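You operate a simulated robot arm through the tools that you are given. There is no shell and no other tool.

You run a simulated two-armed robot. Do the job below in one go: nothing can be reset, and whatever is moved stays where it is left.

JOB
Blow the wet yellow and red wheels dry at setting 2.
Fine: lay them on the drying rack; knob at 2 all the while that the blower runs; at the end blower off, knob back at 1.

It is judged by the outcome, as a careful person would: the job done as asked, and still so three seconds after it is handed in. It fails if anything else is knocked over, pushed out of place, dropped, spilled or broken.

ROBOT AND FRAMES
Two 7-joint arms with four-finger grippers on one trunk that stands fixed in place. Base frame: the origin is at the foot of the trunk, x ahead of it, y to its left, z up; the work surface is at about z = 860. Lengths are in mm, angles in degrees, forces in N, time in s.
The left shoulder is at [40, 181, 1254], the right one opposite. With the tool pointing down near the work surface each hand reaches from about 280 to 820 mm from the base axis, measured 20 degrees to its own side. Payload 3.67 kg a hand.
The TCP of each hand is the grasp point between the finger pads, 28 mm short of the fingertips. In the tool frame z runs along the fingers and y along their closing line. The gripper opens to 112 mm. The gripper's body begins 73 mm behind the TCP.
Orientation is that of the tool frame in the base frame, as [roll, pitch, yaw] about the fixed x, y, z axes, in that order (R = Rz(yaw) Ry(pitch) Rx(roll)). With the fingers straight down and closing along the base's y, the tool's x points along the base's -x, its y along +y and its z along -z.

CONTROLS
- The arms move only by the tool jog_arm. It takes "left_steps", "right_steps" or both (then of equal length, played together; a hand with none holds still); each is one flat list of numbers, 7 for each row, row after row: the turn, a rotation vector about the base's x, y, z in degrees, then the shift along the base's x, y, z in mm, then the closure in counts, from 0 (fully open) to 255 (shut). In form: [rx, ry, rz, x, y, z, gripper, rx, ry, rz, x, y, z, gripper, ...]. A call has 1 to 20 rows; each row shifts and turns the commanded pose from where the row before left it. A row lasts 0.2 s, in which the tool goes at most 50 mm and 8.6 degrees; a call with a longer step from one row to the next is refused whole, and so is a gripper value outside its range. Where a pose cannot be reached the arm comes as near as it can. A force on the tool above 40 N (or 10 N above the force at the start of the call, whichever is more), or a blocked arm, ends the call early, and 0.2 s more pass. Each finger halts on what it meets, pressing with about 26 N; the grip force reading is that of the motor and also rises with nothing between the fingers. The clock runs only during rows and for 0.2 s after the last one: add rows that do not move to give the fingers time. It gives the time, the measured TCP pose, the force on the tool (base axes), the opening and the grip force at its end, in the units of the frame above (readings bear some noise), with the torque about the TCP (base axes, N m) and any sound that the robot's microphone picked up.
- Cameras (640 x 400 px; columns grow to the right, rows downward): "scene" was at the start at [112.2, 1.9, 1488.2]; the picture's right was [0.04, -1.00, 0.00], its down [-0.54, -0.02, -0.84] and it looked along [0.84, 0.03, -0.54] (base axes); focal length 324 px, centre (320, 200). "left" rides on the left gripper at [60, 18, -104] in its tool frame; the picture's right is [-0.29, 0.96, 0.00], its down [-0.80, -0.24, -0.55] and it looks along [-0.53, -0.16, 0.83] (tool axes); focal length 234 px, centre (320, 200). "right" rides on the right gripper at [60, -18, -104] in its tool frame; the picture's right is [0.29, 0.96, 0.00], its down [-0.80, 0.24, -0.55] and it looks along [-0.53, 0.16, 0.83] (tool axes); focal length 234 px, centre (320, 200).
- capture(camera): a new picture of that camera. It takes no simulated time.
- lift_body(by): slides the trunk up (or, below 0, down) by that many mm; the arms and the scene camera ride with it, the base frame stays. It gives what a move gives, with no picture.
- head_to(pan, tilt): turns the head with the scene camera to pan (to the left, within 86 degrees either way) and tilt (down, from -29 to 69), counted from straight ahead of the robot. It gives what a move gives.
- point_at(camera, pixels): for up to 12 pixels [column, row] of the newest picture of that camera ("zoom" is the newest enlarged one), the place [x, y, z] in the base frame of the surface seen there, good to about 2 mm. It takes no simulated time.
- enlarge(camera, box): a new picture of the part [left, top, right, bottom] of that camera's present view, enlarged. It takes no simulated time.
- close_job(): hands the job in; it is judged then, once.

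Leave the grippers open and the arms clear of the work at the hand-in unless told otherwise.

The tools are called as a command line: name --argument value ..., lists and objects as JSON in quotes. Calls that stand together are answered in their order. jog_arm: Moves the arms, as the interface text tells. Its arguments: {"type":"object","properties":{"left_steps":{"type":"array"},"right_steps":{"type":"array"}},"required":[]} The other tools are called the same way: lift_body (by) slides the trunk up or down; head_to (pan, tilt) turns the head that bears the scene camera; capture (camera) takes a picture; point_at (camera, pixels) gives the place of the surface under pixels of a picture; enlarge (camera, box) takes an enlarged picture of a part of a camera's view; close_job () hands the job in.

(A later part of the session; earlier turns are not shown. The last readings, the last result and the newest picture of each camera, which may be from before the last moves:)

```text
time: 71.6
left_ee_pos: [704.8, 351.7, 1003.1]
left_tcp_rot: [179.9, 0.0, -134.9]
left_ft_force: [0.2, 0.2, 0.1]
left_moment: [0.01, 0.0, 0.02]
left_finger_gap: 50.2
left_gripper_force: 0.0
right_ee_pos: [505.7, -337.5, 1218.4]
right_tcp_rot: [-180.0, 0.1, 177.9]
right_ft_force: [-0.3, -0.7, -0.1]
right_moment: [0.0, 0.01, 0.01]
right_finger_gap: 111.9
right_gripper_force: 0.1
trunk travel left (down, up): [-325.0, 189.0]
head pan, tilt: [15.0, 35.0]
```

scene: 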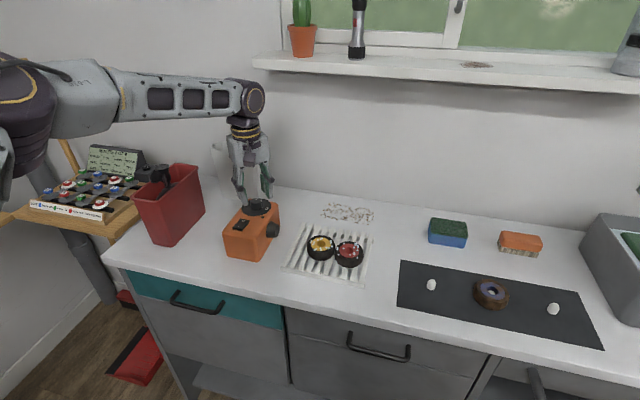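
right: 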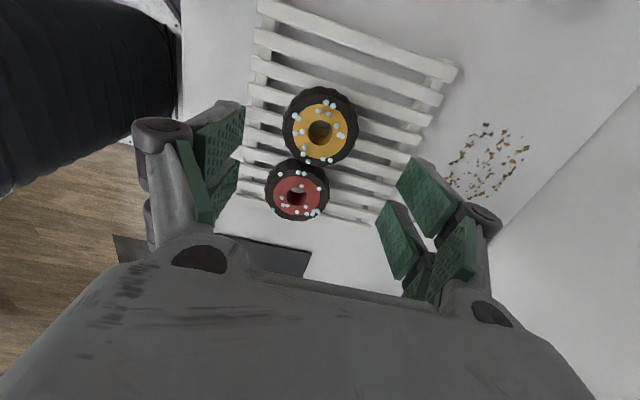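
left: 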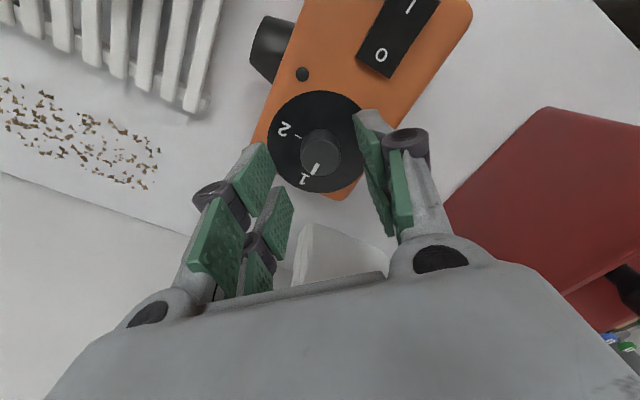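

TCP (704.8, 351.7) now matches the knob centre (705, 352). I lower the trunk 22 mm so the tips come to about z 952, 5 mm above the disc.

lift_body --by -22

capture --camera "left"

enlarge --camera "scene" --box '[200, 130, 320, 260]'

```text
time: 72.3
left_ee_pos: [704.4, 351.6, 980.9]
left_tcp_rot: [-179.9, 0.0, -135.0]
left_ft_force: [0.0, -0.2, 0.9]
left_moment: [-0.01, 0.01, 0.0]
left_finger_gap: 50.6
left_gripper_force: 0.1
right_ee_pos: [505.8, -336.5, 1196.7]
right_tcp_rot: [180.0, 0.1, 177.9]
right_ft_force: [0.0, -0.7, 0.2]
right_moment: [-0.04, -0.01, 0.01]
right_finger_gap: 112.1
right_gripper_force: 0.1
trunk travel left (down, up): [-303.0, 211.0]
head pan, tilt: [15.0, 35.0]
```

```text
taken
```

left: 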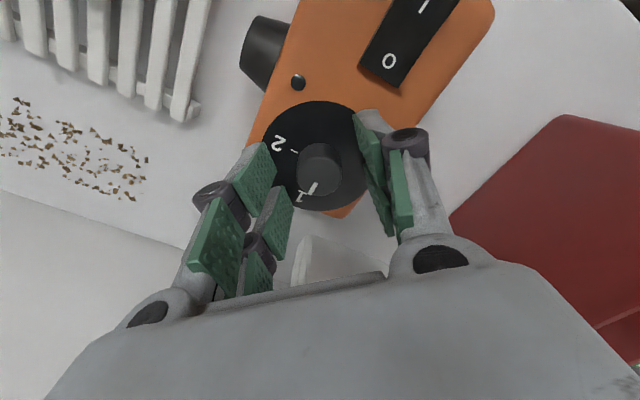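

```text
3.08 times, centred on (260, 195) of scene
```

zoom: 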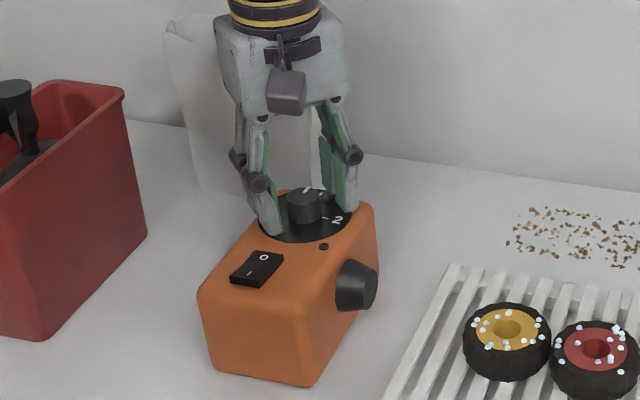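

The knob is centred between the fingers. I close.

jog_arm --left_steps '[0, 0, 0, 0, 0, 0, 180, 0, 0, 0, 0, 0, 0, 255, 0, 0, 0, 0, 0, 0, 255, 0, 0, 0, 0, 0, 0, 255]'

capture --camera "left"

```text
time: 73.3
left_ee_pos: [705.9, 351.1, 979.5]
left_tcp_rot: [-179.9, 0.0, -135.0]
left_ft_force: [3.6, -1.4, -0.6]
left_moment: [-0.05, -0.14, -0.01]
left_finger_gap: 25.4
left_gripper_force: 44.8
right_ee_pos: [505.6, -336.9, 1196.3]
right_tcp_rot: [-179.9, 0.0, 177.8]
right_ft_force: [-0.9, -1.3, -0.5]
right_moment: [-0.02, -0.01, 0.03]
right_finger_gap: 112.0
right_gripper_force: 0.0
trunk travel left (down, up): [-303.0, 211.0]
head pan, tilt: [15.0, 35.0]
```

```text
taken
```

left: 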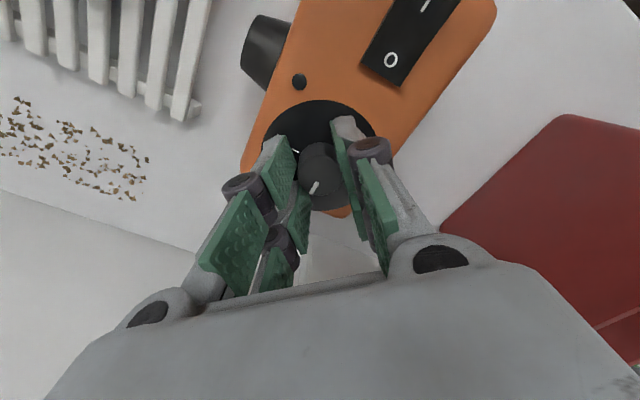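

The knob is gripped (25.4 mm). I turn it clockwise, first about -41°, and check.

jog_arm --left_steps '[0, 0, -8.2, 0, 0, 0, 255, 0, 0, -8.2, 0, 0, 0, 255, 0, 0, -8.2, 0, 0, 0, 255, 0, 0, -8.2, 0, 0, 0, 255, 0, 0, -8.2, 0, 0, 0, 255, 0, 0, 0, 0, 0, 0, 255]'

capture --camera "left"

enlarge --camera "scene" --box '[200, 130, 320, 260]'

```text
time: 74.7
left_ee_pos: [707.5, 351.8, 979.9]
left_tcp_rot: [-180.0, 0.0, -176.1]
left_ft_force: [3.0, 0.7, 4.5]
left_moment: [0.14, -0.08, 0.0]
left_finger_gap: 25.5
left_gripper_force: 45.2
right_ee_pos: [505.3, -337.5, 1195.3]
right_tcp_rot: [180.0, 0.0, 177.8]
right_ft_force: [0.1, 0.0, 0.9]
right_moment: [0.0, 0.02, 0.0]
right_finger_gap: 112.3
right_gripper_force: 0.0
trunk travel left (down, up): [-303.0, 211.0]
head pan, tilt: [15.0, 35.0]
```

```text
taken
```

left: 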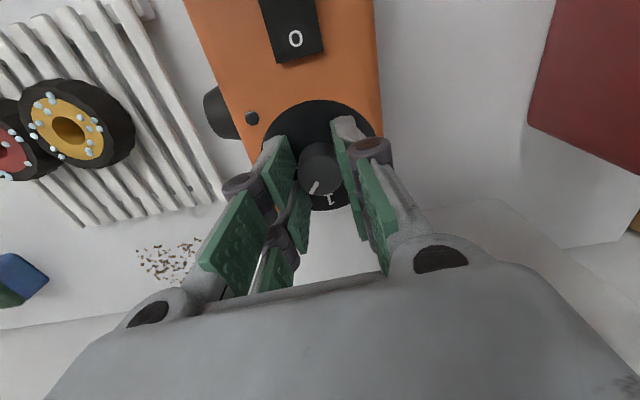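

```text
3.08 times, centred on (260, 195) of scene
```

zoom: 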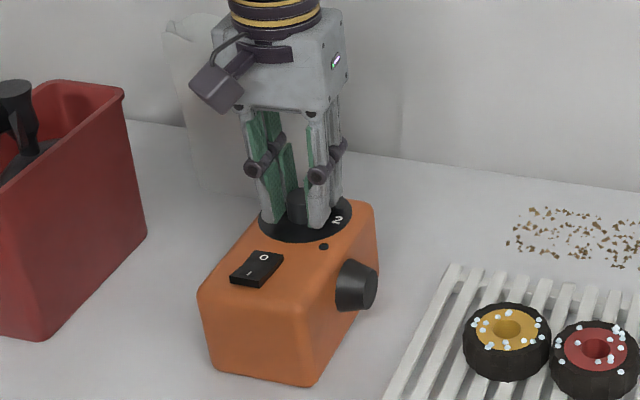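

The knob turns with the hand (the pointer kept its place in the hand view while the box swung). I turn the remaining -49°.

jog_arm --left_steps '[0, 0, -8.2, 0, 0, 0, 255, 0, 0, -8.2, 0, 0, 0, 255, 0, 0, -8.2, 0, 0, 0, 255, 0, 0, -8.2, 0, 0, 0, 255, 0, 0, -8.2, 0, 0, 0, 255, 0, 0, -8, 0, 0, 0, 255, 0, 0, 0, 0, 0, 0, 255]'

enlarge --camera "left" --box '[240, 80, 400, 220]'

enlarge --camera "scene" --box '[200, 130, 320, 260]'

```text
time: 76.3
left_ee_pos: [705.4, 352.7, 979.6]
left_tcp_rot: [-179.9, 0.0, 134.9]
left_ft_force: [11.3, 6.3, 3.5]
left_moment: [0.04, -0.61, 0.0]
left_finger_gap: 25.2
left_gripper_force: 44.8
right_ee_pos: [506.7, -336.8, 1195.3]
right_tcp_rot: [180.0, 0.0, 177.9]
right_ft_force: [-0.3, 1.0, 0.8]
right_moment: [0.02, -0.04, -0.04]
right_finger_gap: 112.2
right_gripper_force: 0.1
trunk travel left (down, up): [-303.0, 211.0]
head pan, tilt: [15.0, 35.0]
```

```text
2.86 times, centred on (320, 150) of left
```

zoom: 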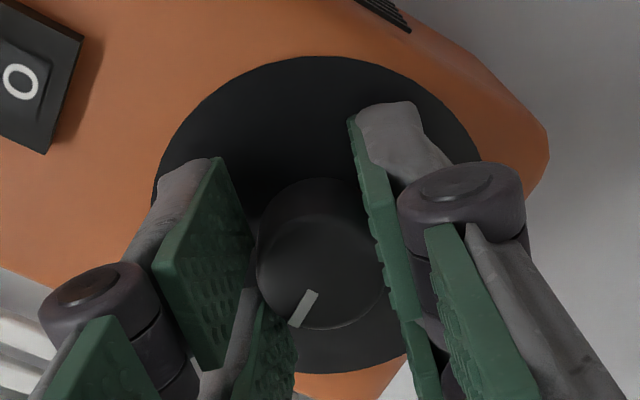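

```text
3.08 times, centred on (260, 195) of scene
```

zoom: 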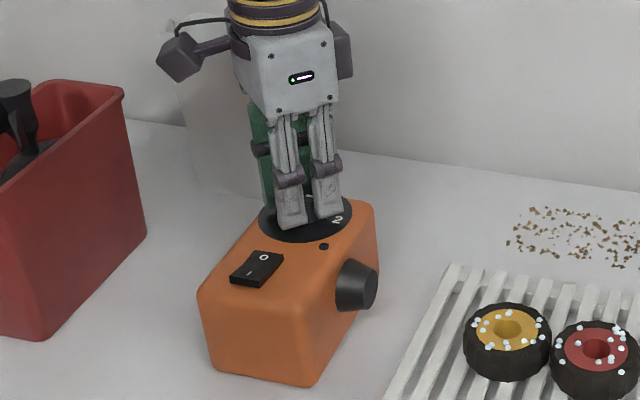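

Turned the full 90°. I open the fingers and look at the pointer.

jog_arm --left_steps '[0, 0, 0, 0, 0, 0, 180, 0, 0, 0, 0, 0, 0, 140, 0, 0, 0, 0, 0, 0, 140]'

lift_body --by 30

enlarge --camera "left" --box '[240, 80, 400, 220]'

enlarge --camera "scene" --box '[200, 150, 320, 280]'

```text
time: 77.1
left_ee_pos: [703.9, 351.7, 980.0]
left_tcp_rot: [179.9, 0.1, 135.1]
left_ft_force: [-0.3, -0.6, 0.0]
left_moment: [0.0, -0.01, 0.0]
left_finger_gap: 50.7
left_gripper_force: 0.1
right_ee_pos: [506.2, -336.4, 1197.5]
right_tcp_rot: [-180.0, 0.2, 177.9]
right_ft_force: [0.3, 0.7, -0.2]
right_moment: [0.02, 0.0, -0.02]
right_finger_gap: 112.0
right_gripper_force: 0.0
trunk travel left (down, up): [-303.0, 211.0]
head pan, tilt: [15.0, 35.0]
```

```text
time: 77.8
left_ee_pos: [705.3, 351.1, 1009.3]
left_tcp_rot: [179.9, -0.1, 135.1]
left_ft_force: [0.0, -0.4, 0.2]
left_moment: [0.0, 0.02, 0.0]
left_finger_gap: 50.5
left_gripper_force: 0.1
right_ee_pos: [506.6, -336.5, 1226.4]
right_tcp_rot: [-179.9, 0.0, 177.9]
right_ft_force: [0.9, -0.5, -0.5]
right_moment: [0.03, 0.06, -0.01]
right_finger_gap: 112.0
right_gripper_force: 0.1
trunk travel left (down, up): [-333.0, 181.0]
head pan, tilt: [15.0, 35.0]
```

```text
2.86 times, centred on (320, 150) of left
```

zoom: 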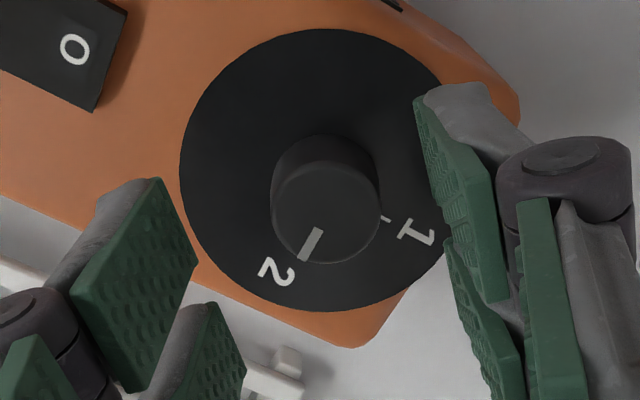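

```text
3.08 times, centred on (260, 215) of scene
```

zoom: 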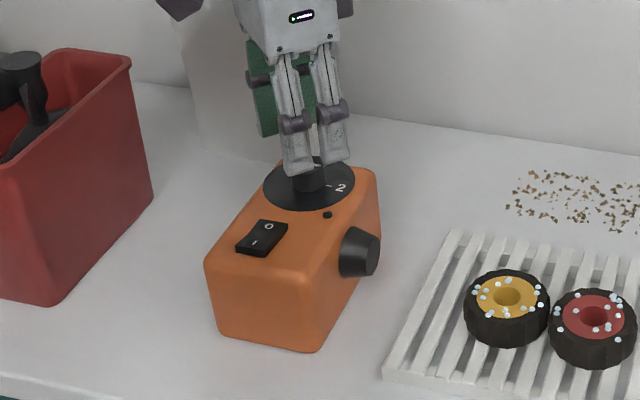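

The pointer is exactly at 2 and the box hasn't moved. Now I raise the hand, close the fingers, turn back 45°, and go above the rocker's I end at about (616, 355).

jog_arm --left_steps '[0, 0, 0, 0, 0, 20, 140, 0, 0, 0, -8, 0, 15, 140, 0, 0, 7.5, -15, 1, 0, 200, 0, 0, 7.5, -15, 1, 0, 255, 0, 0, 7.5, -15, 1, 0, 255, 0, 0, 7.5, -15, 0.5, 0, 255, 0, 0, 7.5, -15, 0, 0, 255, 0, 0, 7.5, -6, 0, 0, 255, 0, 0, 0, 0, 0, 0, 255, 0, 0, 0, 0, 0, 0, 255]'

capture --camera "left"

enlarge --camera "scene" --box '[200, 130, 320, 280]'

```text
time: 80.0
left_ee_pos: [614.2, 353.0, 1045.1]
left_tcp_rot: [-180.0, 0.0, -180.0]
left_ft_force: [-0.1, 0.1, 0.3]
left_moment: [0.02, -0.01, -0.03]
left_finger_gap: 0.3
left_gripper_force: 25.4
right_ee_pos: [505.5, -336.4, 1226.7]
right_tcp_rot: [-180.0, 0.1, 178.0]
right_ft_force: [-0.1, -0.6, -0.5]
right_moment: [-0.01, 0.0, 0.01]
right_finger_gap: 112.0
right_gripper_force: 0.1
trunk travel left (down, up): [-333.0, 181.0]
head pan, tilt: [15.0, 35.0]
```

```text
taken
```

left: 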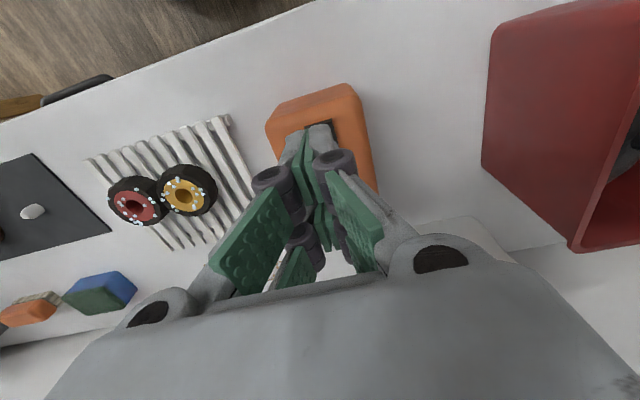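

```text
2.67 times, centred on (260, 205) of scene
```

zoom: 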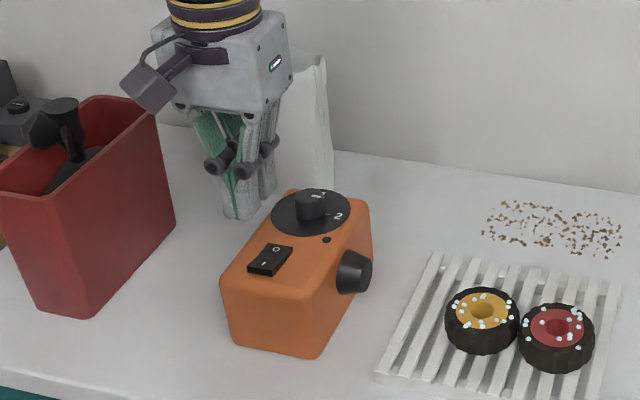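

Let me verify the knob pointer from the scene camera and re-measure the rocker.

enlarge --camera "scene" --box '[215, 190, 275, 240]'

```text
8.00 times, centred on (245, 215) of scene
```

zoom: 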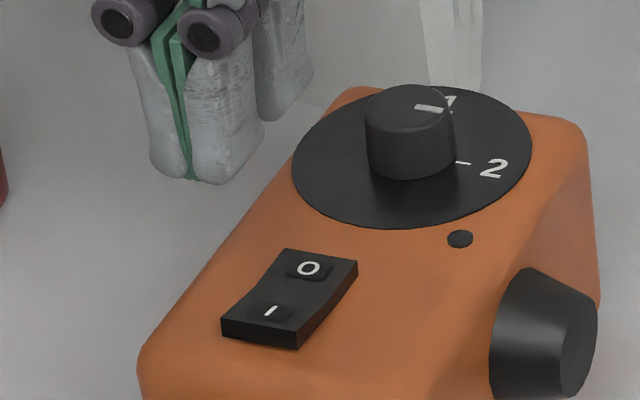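

point_at --camera "zoom" --pixels '[[270, 312], [309, 268], [222, 325], [297, 348], [285, 250], [357, 263], [430, 108], [410, 110], [462, 163]]'

```text
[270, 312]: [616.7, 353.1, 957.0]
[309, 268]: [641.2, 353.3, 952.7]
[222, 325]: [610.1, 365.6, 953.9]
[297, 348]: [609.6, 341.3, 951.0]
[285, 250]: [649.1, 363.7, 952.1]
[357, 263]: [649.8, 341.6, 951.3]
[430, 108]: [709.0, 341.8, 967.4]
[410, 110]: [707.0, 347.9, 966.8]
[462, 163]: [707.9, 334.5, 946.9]
```

The I mark is at (617, 353, 957); the closed tips are at (614, 353). I descend to z 990, about 5 mm above contact.

jog_arm --left_steps '[0, 0, 0, 0, 0, -15, 255, 0, 0, 0, 0, 0, -15, 255, 0, 0, 0, 0, 0, -15, 255, 0, 0, 0, 0, 0, -9, 255, 0, 0, 0, 0, 0, 0, 255]'

enlarge --camera "scene" --box '[215, 180, 285, 250]'

```text
time: 81.2
left_ee_pos: [613.9, 355.2, 990.9]
left_tcp_rot: [179.9, 0.0, 180.0]
left_ft_force: [1.1, -0.2, 0.1]
left_moment: [-0.02, -0.02, -0.01]
left_finger_gap: 0.2
left_gripper_force: 25.7
right_ee_pos: [505.0, -336.7, 1226.9]
right_tcp_rot: [-180.0, 0.1, 177.9]
right_ft_force: [-0.4, -0.7, 0.2]
right_moment: [0.01, 0.01, 0.03]
right_finger_gap: 112.2
right_gripper_force: 0.1
trunk travel left (down, up): [-333.0, 181.0]
head pan, tilt: [15.0, 35.0]
```

```text
5.71 times, centred on (250, 215) of scene
```

zoom: 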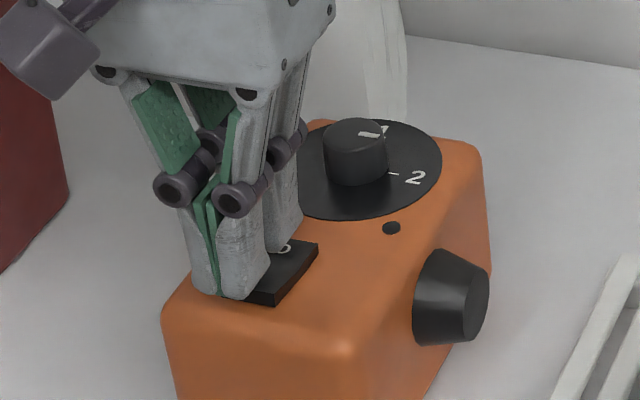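

I check where the two prongs of the closed finger end over the rocker.

point_at --camera "zoom" --pixels '[[240, 290], [262, 270], [285, 240], [297, 225], [265, 240], [205, 285], [290, 248], [270, 290]]'

```text
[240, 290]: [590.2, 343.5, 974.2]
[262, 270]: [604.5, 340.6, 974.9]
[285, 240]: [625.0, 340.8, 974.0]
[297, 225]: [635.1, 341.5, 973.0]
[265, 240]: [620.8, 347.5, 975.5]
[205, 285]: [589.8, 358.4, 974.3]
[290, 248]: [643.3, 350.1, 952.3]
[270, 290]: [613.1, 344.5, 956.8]
```

The two-pronged fingers are about 46 mm wide (x 590–636), so the far prong overhangs the rocker's pivot. I shift -8 mm in x so that only the I half gets pressed, then creep down.

jog_arm --left_steps '[0, 0, 0, -8, 0, 0, 255, 0, 0, 0, 0, 0, -2, 255, 0, 0, 0, 0, 0, -2, 255, 0, 0, 0, 0, 0, 0, 255]'

enlarge --camera "scene" --box '[215, 180, 285, 250]'

```text
time: 82.2
left_ee_pos: [607.2, 355.3, 986.9]
left_tcp_rot: [-179.9, 0.0, -179.9]
left_ft_force: [1.0, 0.0, -0.4]
left_moment: [0.0, -0.01, 0.02]
left_finger_gap: 0.0
left_gripper_force: 26.2
right_ee_pos: [504.7, -337.9, 1226.0]
right_tcp_rot: [180.0, 0.1, 177.8]
right_ft_force: [-0.4, -0.4, 0.3]
right_moment: [0.01, 0.0, 0.03]
right_finger_gap: 112.1
right_gripper_force: 0.0
trunk travel left (down, up): [-333.0, 181.0]
head pan, tilt: [15.0, 35.0]
```

```text
5.71 times, centred on (250, 215) of scene
```

zoom: 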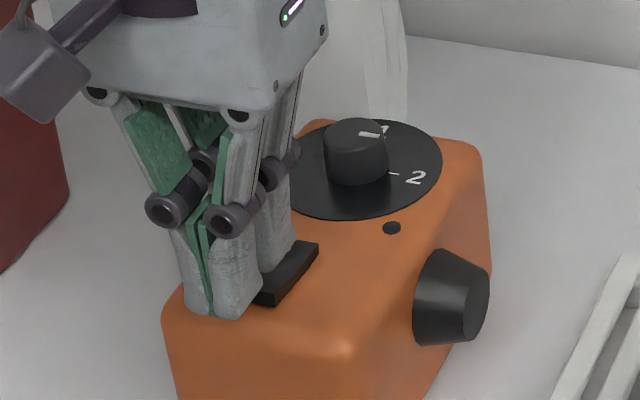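

No contact at z 987. Continue down in 1 mm steps.

jog_arm --left_steps '[0, 0, 0, 0, 0, -1, 255, 0, 0, 0, 0, 0, -1, 255, 0, 0, 0, 0, 0, -1, 255, 0, 0, 0, 0, 0, 0, 255]'

```text
time: 83.2
left_ee_pos: [605.7, 355.5, 982.9]
left_tcp_rot: [-180.0, 0.0, 180.0]
left_ft_force: [-0.4, -1.1, 0.4]
left_moment: [-0.02, -0.03, 0.01]
left_finger_gap: 0.1
left_gripper_force: 25.7
right_ee_pos: [505.7, -337.6, 1226.7]
right_tcp_rot: [180.0, 0.2, 177.8]
right_ft_force: [0.1, 0.2, 0.6]
right_moment: [0.02, 0.0, -0.01]
right_finger_gap: 112.1
right_gripper_force: 0.0
trunk travel left (down, up): [-333.0, 181.0]
head pan, tilt: [15.0, 35.0]
```

jog_arm --left_steps '[0, 0, 0, 0, 0, -1, 255, 0, 0, 0, 0, 0, -1, 255, 0, 0, 0, 0, 0, -1, 255, 0, 0, 0, 0, 0, 0, 255]'

enlarge --camera "scene" --box '[215, 180, 285, 250]'

```text
time: 84.2
left_ee_pos: [606.9, 355.8, 982.4]
left_tcp_rot: [-179.9, 0.0, 179.9]
left_ft_force: [-0.3, 0.0, -0.1]
left_moment: [0.01, 0.0, -0.03]
left_finger_gap: 0.0
left_gripper_force: 26.1
right_ee_pos: [506.3, -335.5, 1226.4]
right_tcp_rot: [-179.9, 0.1, 177.9]
right_ft_force: [-0.1, -0.5, 0.8]
right_moment: [-0.04, 0.04, -0.01]
right_finger_gap: 111.9
right_gripper_force: 0.1
trunk travel left (down, up): [-333.0, 181.0]
head pan, tilt: [15.0, 35.0]
```

```text
5.71 times, centred on (250, 215) of scene
```

zoom: 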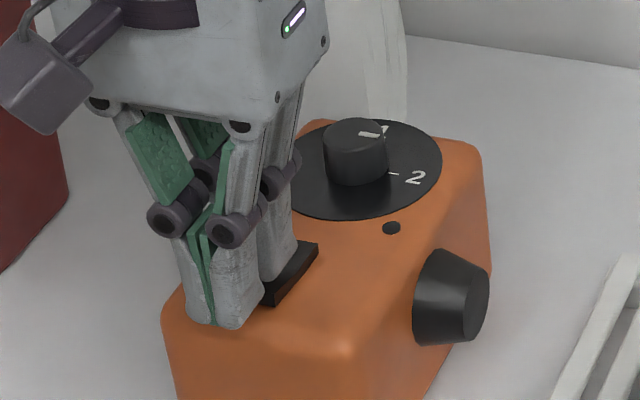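

Still no force. Three more millimetres.

jog_arm --left_steps '[0, 0, 0, 0, 0, -1, 255, 0, 0, 0, 0, 0, -1, 255, 0, 0, 0, 0, 0, 0, 255]'

```text
time: 85.0
left_ee_pos: [605.8, 355.8, 979.3]
left_tcp_rot: [-179.9, 0.0, 180.0]
left_ft_force: [-0.5, -0.1, 0.3]
left_moment: [0.0, -0.02, 0.0]
left_finger_gap: 6.2
left_gripper_force: 36.0
right_ee_pos: [504.5, -336.9, 1225.4]
right_tcp_rot: [-179.9, 0.2, 177.9]
right_ft_force: [0.5, -0.2, -0.1]
right_moment: [0.02, -0.02, 0.02]
right_finger_gap: 111.8
right_gripper_force: 0.0
trunk travel left (down, up): [-333.0, 181.0]
head pan, tilt: [15.0, 35.0]
```

The finger gap went to 6.2 mm although the force is still near zero: something is wedging between the fingertips. Let me look.

capture --camera "left"

enlarge --camera "scene" --box '[215, 180, 285, 250]'

enlarge --camera "left" --box '[250, 70, 400, 220]'

```text
taken
```

left: 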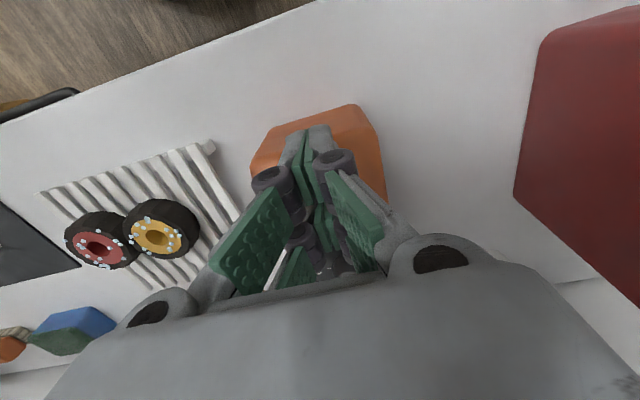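

```text
5.71 times, centred on (250, 215) of scene
```

zoom: 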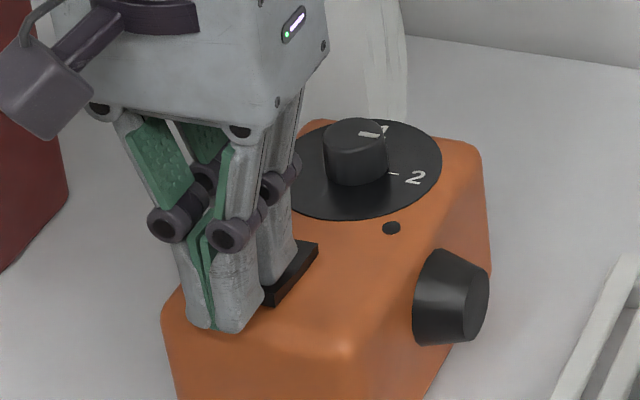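

```text
2.67 times, centred on (325, 145) of left
```

zoom: 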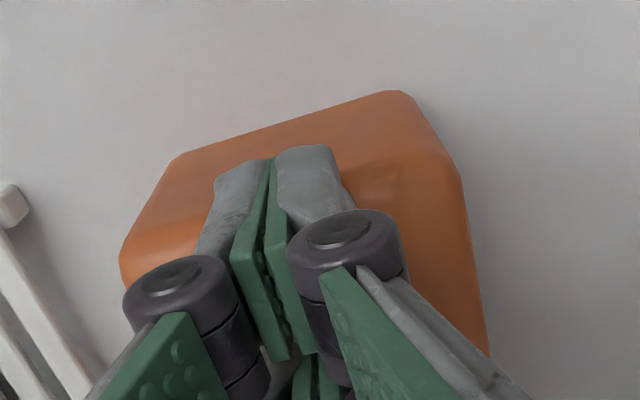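

Visually the tips still look nearly closed. I go down another 1 mm and watch the readings.

jog_arm --left_steps '[0, 0, 0, 0, 0, -1, 255, 0, 0, 0, 0, 0, 0, 255, 0, 0, 0, 0, 0, 0, 255]'

enlarge --camera "scene" --box '[215, 180, 285, 250]'

```text
time: 85.8
left_ee_pos: [606.9, 354.9, 978.7]
left_tcp_rot: [-179.9, 0.0, -179.9]
left_ft_force: [-0.1, -0.2, 1.2]
left_moment: [0.0, 0.0, 0.0]
left_finger_gap: 5.9
left_gripper_force: 35.3
right_ee_pos: [505.3, -337.0, 1226.1]
right_tcp_rot: [-180.0, 0.1, 177.9]
right_ft_force: [0.3, -0.7, 0.6]
right_moment: [-0.04, -0.01, 0.0]
right_finger_gap: 112.3
right_gripper_force: 0.1
trunk travel left (down, up): [-333.0, 181.0]
head pan, tilt: [15.0, 35.0]
```

```text
5.71 times, centred on (250, 215) of scene
```

zoom: 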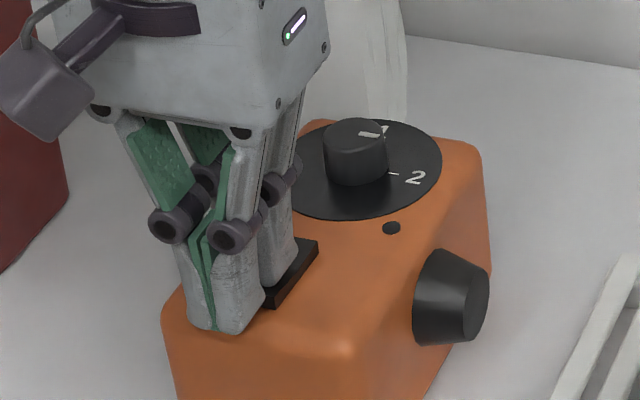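

The gap stays near 6 mm with no vertical force and no sound. I back up 30 mm and look at the rocker and fingertips.

jog_arm --left_steps '[0, 0, 0, 0, 0, 5, 255, 0, 0, 0, 0, 0, 10, 255, 0, 0, 0, 0, 0, 20, 255, 0, 0, 0, 0, 0, 0, 255]'

enlarge --camera "scene" --box '[215, 175, 285, 245]'

enlarge --camera "left" --box '[250, 70, 400, 220]'

```text
time: 86.8
left_ee_pos: [607.1, 354.0, 1013.5]
left_tcp_rot: [-180.0, -0.1, 180.0]
left_ft_force: [-0.5, 0.0, 0.7]
left_moment: [0.02, -0.02, 0.01]
left_finger_gap: 0.0
left_gripper_force: 36.1
right_ee_pos: [506.6, -336.4, 1225.7]
right_tcp_rot: [179.9, 0.1, 177.8]
right_ft_force: [-0.2, -0.4, -0.1]
right_moment: [0.03, 0.0, -0.01]
right_finger_gap: 112.0
right_gripper_force: 0.0
trunk travel left (down, up): [-333.0, 181.0]
head pan, tilt: [15.0, 35.0]
```

```text
5.71 times, centred on (250, 210) of scene
```

zoom: 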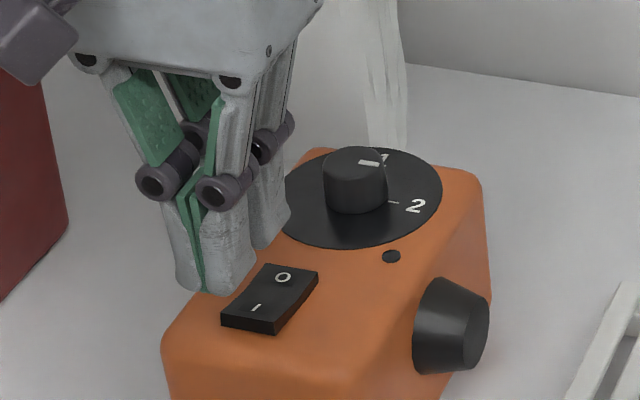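

```text
2.67 times, centred on (325, 145) of left
```

zoom: 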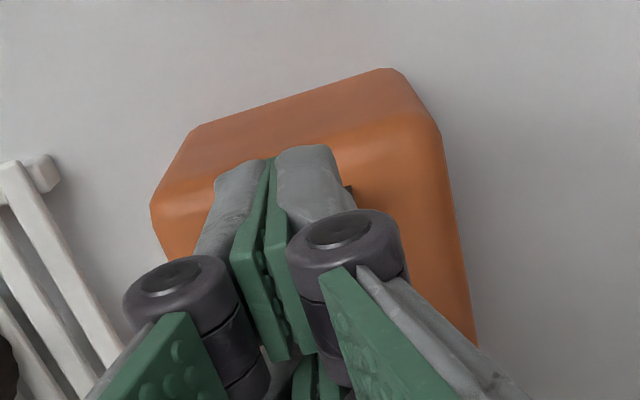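

The rocker is unchanged. I'll try again with the tips more fully over the I half: x 614, y 353, going down to about z 979 in steps.

jog_arm --left_steps '[0, 0, 0, 7, -1.5, 0, 255, 0, 0, 0, 0, 0, -15, 255, 0, 0, 0, 0, 0, -8, 255, 0, 0, 0, 0, 0, -3, 255, 0, 0, 0, 0, 0, -1, 255, 0, 0, 0, 0, 0, -1, 255, 0, 0, 0, 0, 0, 0, 255]'

enlarge --camera "scene" --box '[215, 175, 285, 245]'

```text
time: 88.4
left_ee_pos: [613.4, 353.5, 984.2]
left_tcp_rot: [179.9, 0.0, -180.0]
left_ft_force: [-0.5, 0.4, 0.1]
left_moment: [-0.02, -0.01, -0.02]
left_finger_gap: 0.3
left_gripper_force: 35.7
right_ee_pos: [506.2, -336.4, 1226.9]
right_tcp_rot: [180.0, 0.1, 177.8]
right_ft_force: [-0.7, -0.3, -0.2]
right_moment: [0.03, -0.02, 0.0]
right_finger_gap: 112.1
right_gripper_force: 0.1
trunk travel left (down, up): [-333.0, 181.0]
head pan, tilt: [15.0, 35.0]
```

```text
5.71 times, centred on (250, 210) of scene
```

zoom: 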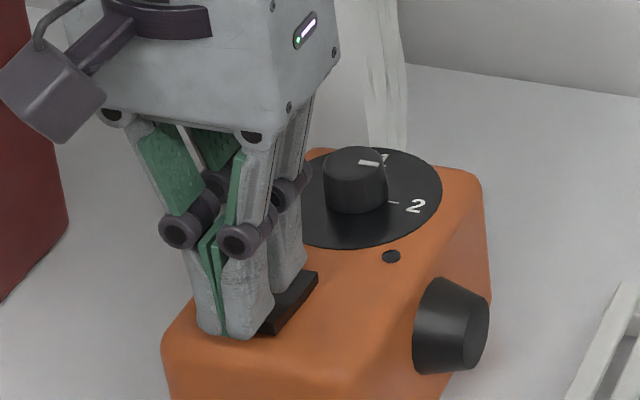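

jog_arm --left_steps '[0, 0, 0, 0, 0, -1, 255, 0, 0, 0, 0, 0, -1, 255, 0, 0, 0, 0, 0, 0, 255]'

```text
time: 89.2
left_ee_pos: [614.6, 353.6, 982.1]
left_tcp_rot: [-180.0, 0.0, 180.0]
left_ft_force: [-0.1, -0.5, 0.5]
left_moment: [0.0, 0.03, -0.01]
left_finger_gap: 0.0
left_gripper_force: 35.4
right_ee_pos: [505.2, -336.3, 1226.2]
right_tcp_rot: [179.9, 0.1, 177.9]
right_ft_force: [0.5, -0.5, -0.4]
right_moment: [-0.04, 0.0, 0.01]
right_finger_gap: 112.3
right_gripper_force: 0.1
trunk travel left (down, up): [-333.0, 181.0]
head pan, tilt: [15.0, 35.0]
```

jog_arm --left_steps '[0, 0, 0, 0, 0, -1, 255, 0, 0, 0, 0, 0, -1, 255, 0, 0, 0, 0, 0, 0, 255]'

enlarge --camera "scene" --box '[215, 175, 285, 245]'

```text
time: 90.0
left_ee_pos: [613.2, 353.5, 980.5]
left_tcp_rot: [-180.0, -0.1, 179.9]
left_ft_force: [-0.4, -0.2, 0.8]
left_moment: [0.0, -0.01, -0.01]
left_finger_gap: 0.0
left_gripper_force: 35.5
right_ee_pos: [505.7, -336.2, 1226.9]
right_tcp_rot: [-179.9, 0.1, 177.9]
right_ft_force: [-0.2, -0.5, -0.8]
right_moment: [-0.02, -0.01, 0.0]
right_finger_gap: 112.4
right_gripper_force: 0.1
trunk travel left (down, up): [-333.0, 181.0]
head pan, tilt: [15.0, 35.0]
```

```text
5.71 times, centred on (250, 210) of scene
```

zoom: 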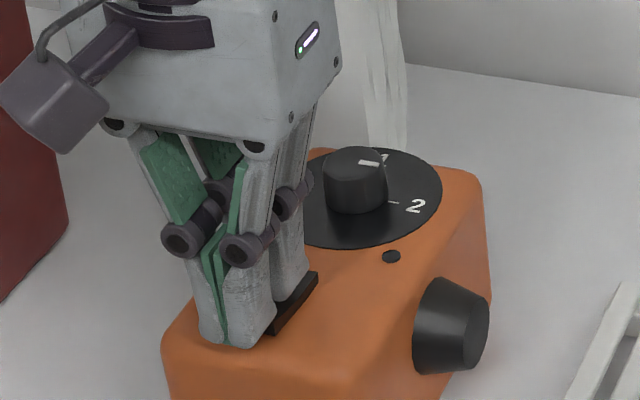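

point_at --camera "zoom" --pixels '[[232, 343], [262, 335], [250, 343], [215, 338], [268, 325], [300, 268], [283, 322], [300, 300]]'

```text
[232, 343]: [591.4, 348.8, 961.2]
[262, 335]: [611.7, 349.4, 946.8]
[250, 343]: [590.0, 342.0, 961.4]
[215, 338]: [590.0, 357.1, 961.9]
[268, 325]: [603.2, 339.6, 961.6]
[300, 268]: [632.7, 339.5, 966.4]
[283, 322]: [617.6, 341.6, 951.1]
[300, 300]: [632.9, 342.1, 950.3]
```

The closed tips end at z 961, i.e. only about 20 mm below the TCP when shut, so they haven't reached the rocker (957) yet. I keep going down by millimetres.

jog_arm --left_steps '[0, 0, 0, 0, 0, -1, 255, 0, 0, 0, 0, 0, -1, 255, 0, 0, 0, 0, 0, 0, 255]'

```text
time: 90.8
left_ee_pos: [613.6, 352.8, 979.8]
left_tcp_rot: [-180.0, 0.0, 180.0]
left_ft_force: [-0.9, 0.1, 1.3]
left_moment: [0.0, 0.06, -0.01]
left_finger_gap: 6.0
left_gripper_force: 35.7
right_ee_pos: [505.2, -336.9, 1225.4]
right_tcp_rot: [-180.0, 0.2, 177.9]
right_ft_force: [0.5, 0.1, -0.6]
right_moment: [0.0, -0.01, 0.01]
right_finger_gap: 112.0
right_gripper_force: 0.0
trunk travel left (down, up): [-333.0, 181.0]
head pan, tilt: [15.0, 35.0]
```

The gap opened to 6 mm again at the same height, probably the contact pushing the linkage. I press on 3 mm more, gently, watching the force.

jog_arm --left_steps '[0, 0, 0, 0, 0, -1, 255, 0, 0, 0, 0, 0, -1, 255, 0, 0, 0, 0, 0, -1, 255, 0, 0, 0, 0, 0, 0, 255]'

enlarge --camera "scene" --box '[215, 175, 285, 245]'

```text
time: 91.8
left_ee_pos: [613.8, 354.2, 977.8]
left_tcp_rot: [-180.0, 0.1, 179.9]
left_ft_force: [-0.7, 0.8, 8.4]
left_moment: [0.01, -0.1, 0.0]
left_finger_gap: 6.0
left_gripper_force: 35.6
right_ee_pos: [505.9, -336.2, 1226.5]
right_tcp_rot: [179.8, 0.2, 177.9]
right_ft_force: [-0.9, 0.3, -0.1]
right_moment: [0.0, 0.02, 0.04]
right_finger_gap: 111.9
right_gripper_force: 0.1
trunk travel left (down, up): [-333.0, 181.0]
head pan, tilt: [15.0, 35.0]
```

```text
5.71 times, centred on (250, 210) of scene
```

zoom: 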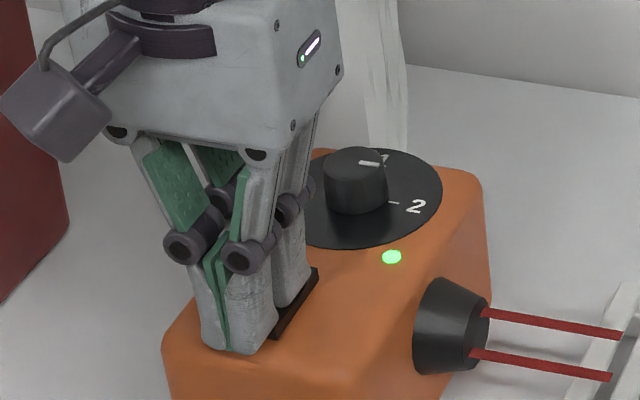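

The light turned green and ribbons stream from the nozzle: the blower is running at setting 2. I raise the hand off the rocker and watch the wheels.

jog_arm --left_steps '[0, 0, 0, 0, 0, 5, 255, 0, 0, 0, 0, 0, 15, 255, 0, 0, 0, 0, 0, 15, 255, 0, 0, 0, 0, 0, 0, 255, 0, 0, 0, 0, 0, 0, 255, 0, 0, 0, 0, 0, 0, 255]'

capture --camera "scene"

enlarge --camera "scene" --box '[200, 170, 400, 300]'

```text
time: 93.2
left_ee_pos: [615.2, 354.6, 1011.0]
left_tcp_rot: [179.9, 0.0, 180.0]
left_ft_force: [0.5, -0.1, 0.5]
left_moment: [-0.01, 0.01, -0.01]
left_finger_gap: 0.1
left_gripper_force: 35.4
right_ee_pos: [505.5, -336.7, 1226.7]
right_tcp_rot: [-180.0, 0.1, 178.0]
right_ft_force: [0.3, -0.2, -0.4]
right_moment: [-0.04, 0.0, 0.0]
right_finger_gap: 111.8
right_gripper_force: 0.0
trunk travel left (down, up): [-333.0, 181.0]
head pan, tilt: [15.0, 35.0]
```

```text
taken
```

scene: 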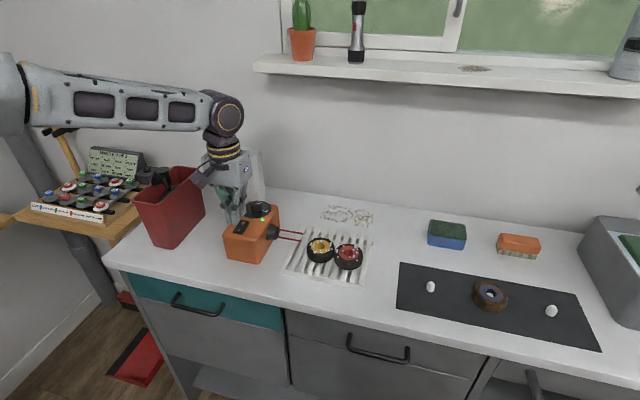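

```text
3.08 times, centred on (300, 235) of scene
```

zoom: 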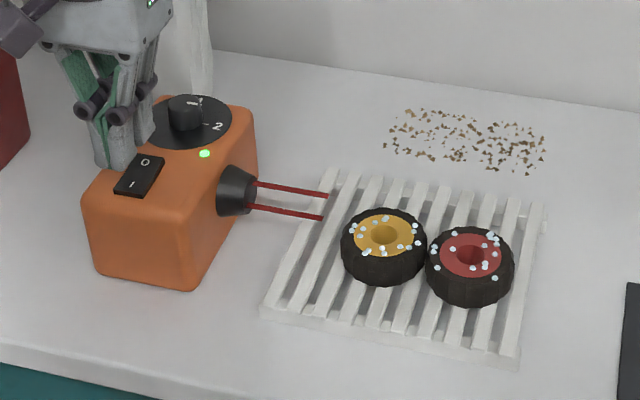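

The drops are still there. I wait, meanwhile shifting the hand to above the rocker's O end (x 657, so that the near prong sits over O).

jog_arm --left_steps '[0, 0, 0, 0, 0, 10, 255, 0, 0, 0, 15, 0, 0, 255, 0, 0, 0, 15, -1, 0, 255, 0, 0, 0, 13, 0, 0, 255, 0, 0, 0, 0, 0, 0, 255, 0, 0, 0, 0, 0, 0, 255, 0, 0, 0, 0, 0, 0, 255, 0, 0, 0, 0, 0, 0, 255, 0, 0, 0, 0, 0, 0, 255, 0, 0, 0, 0, 0, 0, 255, 0, 0, 0, 0, 0, 0, 255, 0, 0, 0, 0, 0, 0, 255, 0, 0, 0, 0, 0, 0, 255, 0, 0, 0, 0, 0, 0, 255]'

enlarge --camera "scene" --box '[200, 170, 400, 300]'

```text
time: 96.2
left_ee_pos: [655.8, 354.0, 1021.1]
left_tcp_rot: [180.0, 0.0, 180.0]
left_ft_force: [-0.1, 0.0, 0.8]
left_moment: [0.0, -0.01, 0.04]
left_finger_gap: 0.0
left_gripper_force: 36.0
right_ee_pos: [505.9, -336.1, 1224.7]
right_tcp_rot: [-179.9, 0.2, 178.0]
right_ft_force: [-0.6, 0.4, 0.2]
right_moment: [0.04, -0.01, 0.03]
right_finger_gap: 112.1
right_gripper_force: 0.1
trunk travel left (down, up): [-333.0, 181.0]
head pan, tilt: [15.0, 35.0]
```

```text
3.08 times, centred on (300, 235) of scene
```

zoom: 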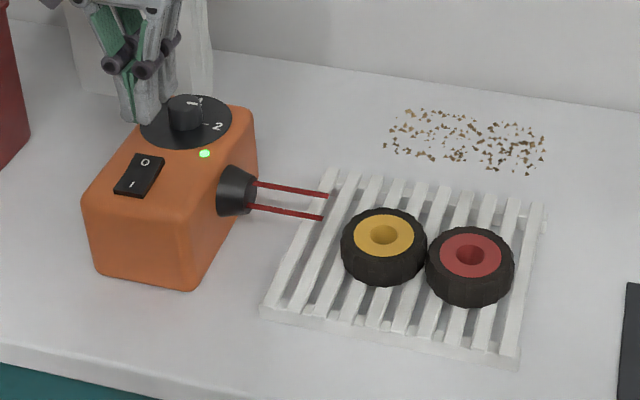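

The drops seem gone. I zoom in to be sure both wheels are fully dry.

enlarge --camera "scene" --box '[300, 228, 372, 273]'

enlarge --camera "left" --box '[0, 60, 400, 310]'

```text
8.89 times, centred on (336, 250) of scene
```

zoom: 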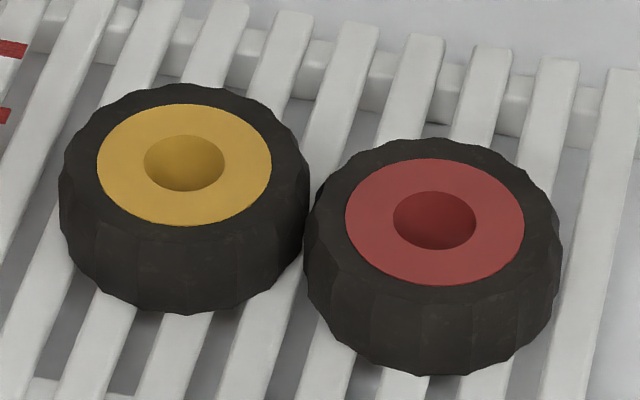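

```text
1.60 times, centred on (200, 185) of left
```

zoom: 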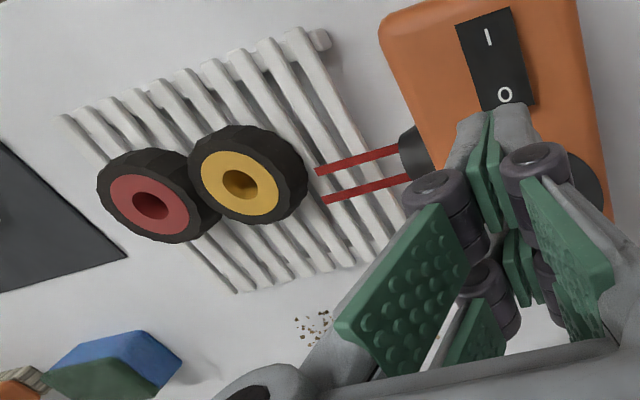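

Both wheels are dry. Now I press O: descend to about z 985 first.

jog_arm --left_steps '[0, 0, 0, 0, 0, -15, 255, 0, 0, 0, 0, 0, -15, 255, 0, 0, 0, 0, 0, -6, 255, 0, 0, 0, 0, 0, 0, 255]'

enlarge --camera "scene" --box '[215, 175, 285, 245]'

```text
time: 97.2
left_ee_pos: [658.0, 353.0, 986.8]
left_tcp_rot: [-180.0, 0.0, -179.8]
left_ft_force: [0.0, 0.0, -0.2]
left_moment: [0.0, 0.03, -0.04]
left_finger_gap: 0.0
left_gripper_force: 35.5
right_ee_pos: [505.6, -337.0, 1225.4]
right_tcp_rot: [-180.0, 0.0, 177.9]
right_ft_force: [0.2, 0.8, 0.0]
right_moment: [-0.02, 0.0, 0.01]
right_finger_gap: 111.8
right_gripper_force: 0.0
trunk travel left (down, up): [-333.0, 181.0]
head pan, tilt: [15.0, 35.0]
```

```text
5.71 times, centred on (250, 210) of scene
```

zoom: 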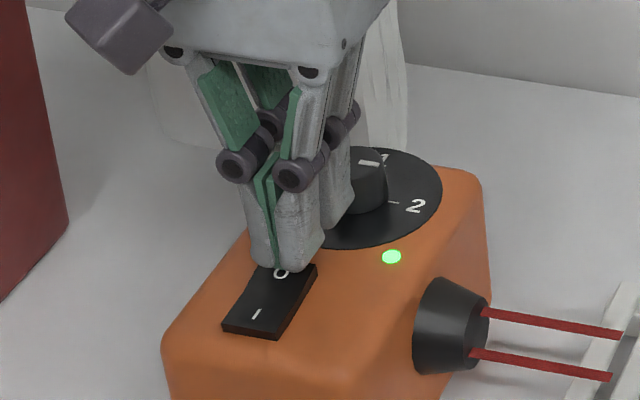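

Near prong is over O; the far prong clears the knob. I creep down 7 mm.

jog_arm --left_steps '[0, 0, 0, 0, 0, -2, 255, 0, 0, 0, 0, 0, -2, 255, 0, 0, 0, 0, 0, -2, 255, 0, 0, 0, 0, 0, -1, 255, 0, 0, 0, 0, 0, 0, 255]'

enlarge --camera "scene" --box '[215, 175, 285, 245]'

```text
time: 98.4
left_ee_pos: [658.2, 353.4, 978.2]
left_tcp_rot: [-180.0, 0.1, -179.9]
left_ft_force: [0.4, -0.4, 0.9]
left_moment: [-0.01, 0.0, -0.01]
left_finger_gap: 0.0
left_gripper_force: 36.4
right_ee_pos: [506.0, -337.0, 1225.9]
right_tcp_rot: [-179.9, 0.0, 177.9]
right_ft_force: [-0.6, 0.2, 0.3]
right_moment: [-0.01, -0.01, -0.03]
right_finger_gap: 111.8
right_gripper_force: 0.0
trunk travel left (down, up): [-333.0, 181.0]
head pan, tilt: [15.0, 35.0]
```

```text
5.71 times, centred on (250, 210) of scene
```

zoom: 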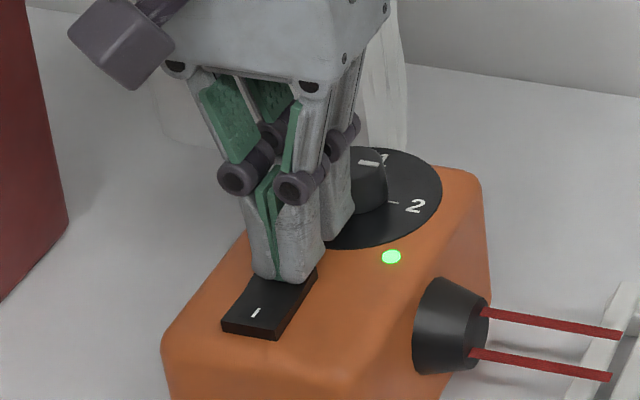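

Not pressed yet. Two more millimetres.

jog_arm --left_steps '[0, 0, 0, 0, 0, -1, 255, 0, 0, 0, 0, 0, -1, 255, 0, 0, 0, 0, 0, 0, 255]'

enlarge --camera "scene" --box '[215, 175, 285, 245]'

```text
time: 99.2
left_ee_pos: [657.5, 352.9, 977.1]
left_tcp_rot: [-180.0, 0.0, -179.9]
left_ft_force: [0.5, -0.2, -0.7]
left_moment: [0.0, -0.03, -0.02]
left_finger_gap: 6.0
left_gripper_force: 35.7
right_ee_pos: [506.5, -336.9, 1225.8]
right_tcp_rot: [-179.9, 0.1, 177.9]
right_ft_force: [0.4, -0.6, 0.5]
right_moment: [-0.01, -0.01, 0.0]
right_finger_gap: 112.1
right_gripper_force: 0.0
trunk travel left (down, up): [-333.0, 181.0]
head pan, tilt: [15.0, 35.0]
```

```text
5.71 times, centred on (250, 210) of scene
```

zoom: 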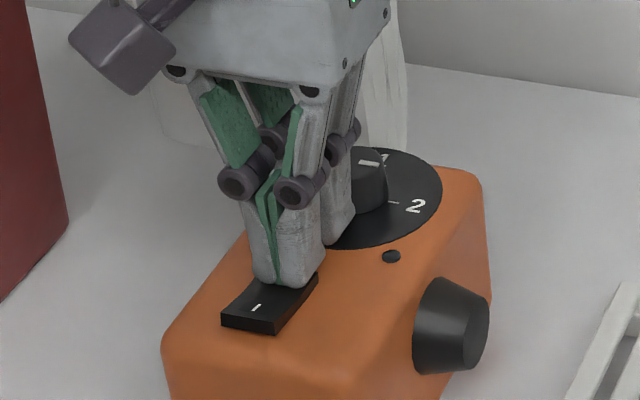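

The light is out and the ribbons are gone: the blower is off. I rise, open the fingers, turn -45° and go above the knob again to bring it back to 1.

jog_arm --left_steps '[0, 0, 0, 0, 0, 5, 255, 0, 0, 0, 0, 0, 20, 255, 0, 0, 0, 0, 0, 23, 255, 0, 0, -7.5, 8, 0, 0, 255, 0, 0, -7.5, 8, 0, 0, 200, 0, 0, -7.5, 8, 0, 0, 140, 0, 0, -7.5, 8, 0, 0, 140, 0, 0, -7.5, 8, 0, 0, 140, 0, 0, -7.5, 7.5, 0, 0, 140, 0, 0, 0, 0, 0, -16, 140, 0, 0, 0, 0, 0, 0, 140, 0, 0, 0, 0, 0, 0, 140]'

capture --camera "left"

enlarge --camera "left" --box '[240, 80, 400, 220]'

enlarge --camera "scene" --box '[215, 175, 285, 245]'

```text
time: 101.8
left_ee_pos: [703.9, 354.0, 1009.0]
left_tcp_rot: [-179.9, 0.0, 135.1]
left_ft_force: [1.1, 0.3, -0.3]
left_moment: [-0.04, 0.0, -0.01]
left_finger_gap: 50.4
left_gripper_force: 0.1
right_ee_pos: [505.1, -336.4, 1225.7]
right_tcp_rot: [-179.9, 0.1, 177.9]
right_ft_force: [-0.2, -0.1, 0.1]
right_moment: [0.03, 0.01, -0.01]
right_finger_gap: 112.0
right_gripper_force: 0.1
trunk travel left (down, up): [-333.0, 181.0]
head pan, tilt: [15.0, 35.0]
```

```text
taken
```

left: 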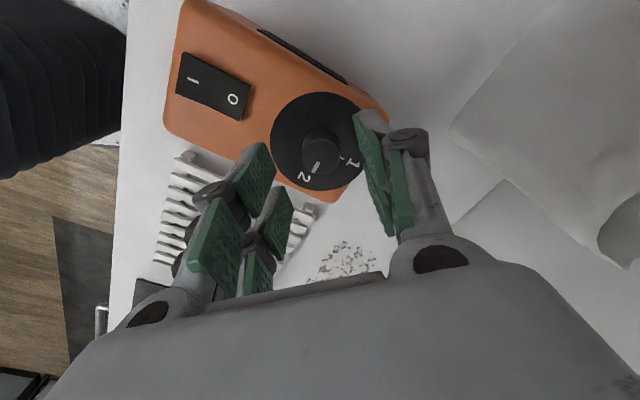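

```text
2.86 times, centred on (320, 150) of left
```

zoom: 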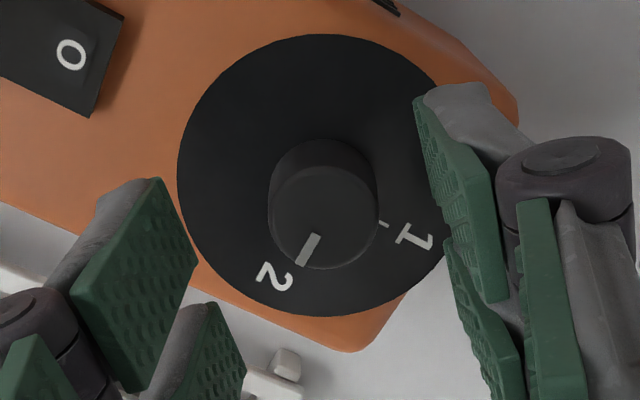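

```text
5.71 times, centred on (250, 210) of scene
```

zoom: 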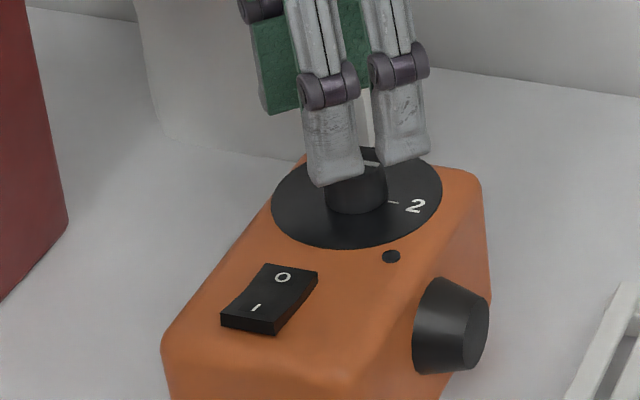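

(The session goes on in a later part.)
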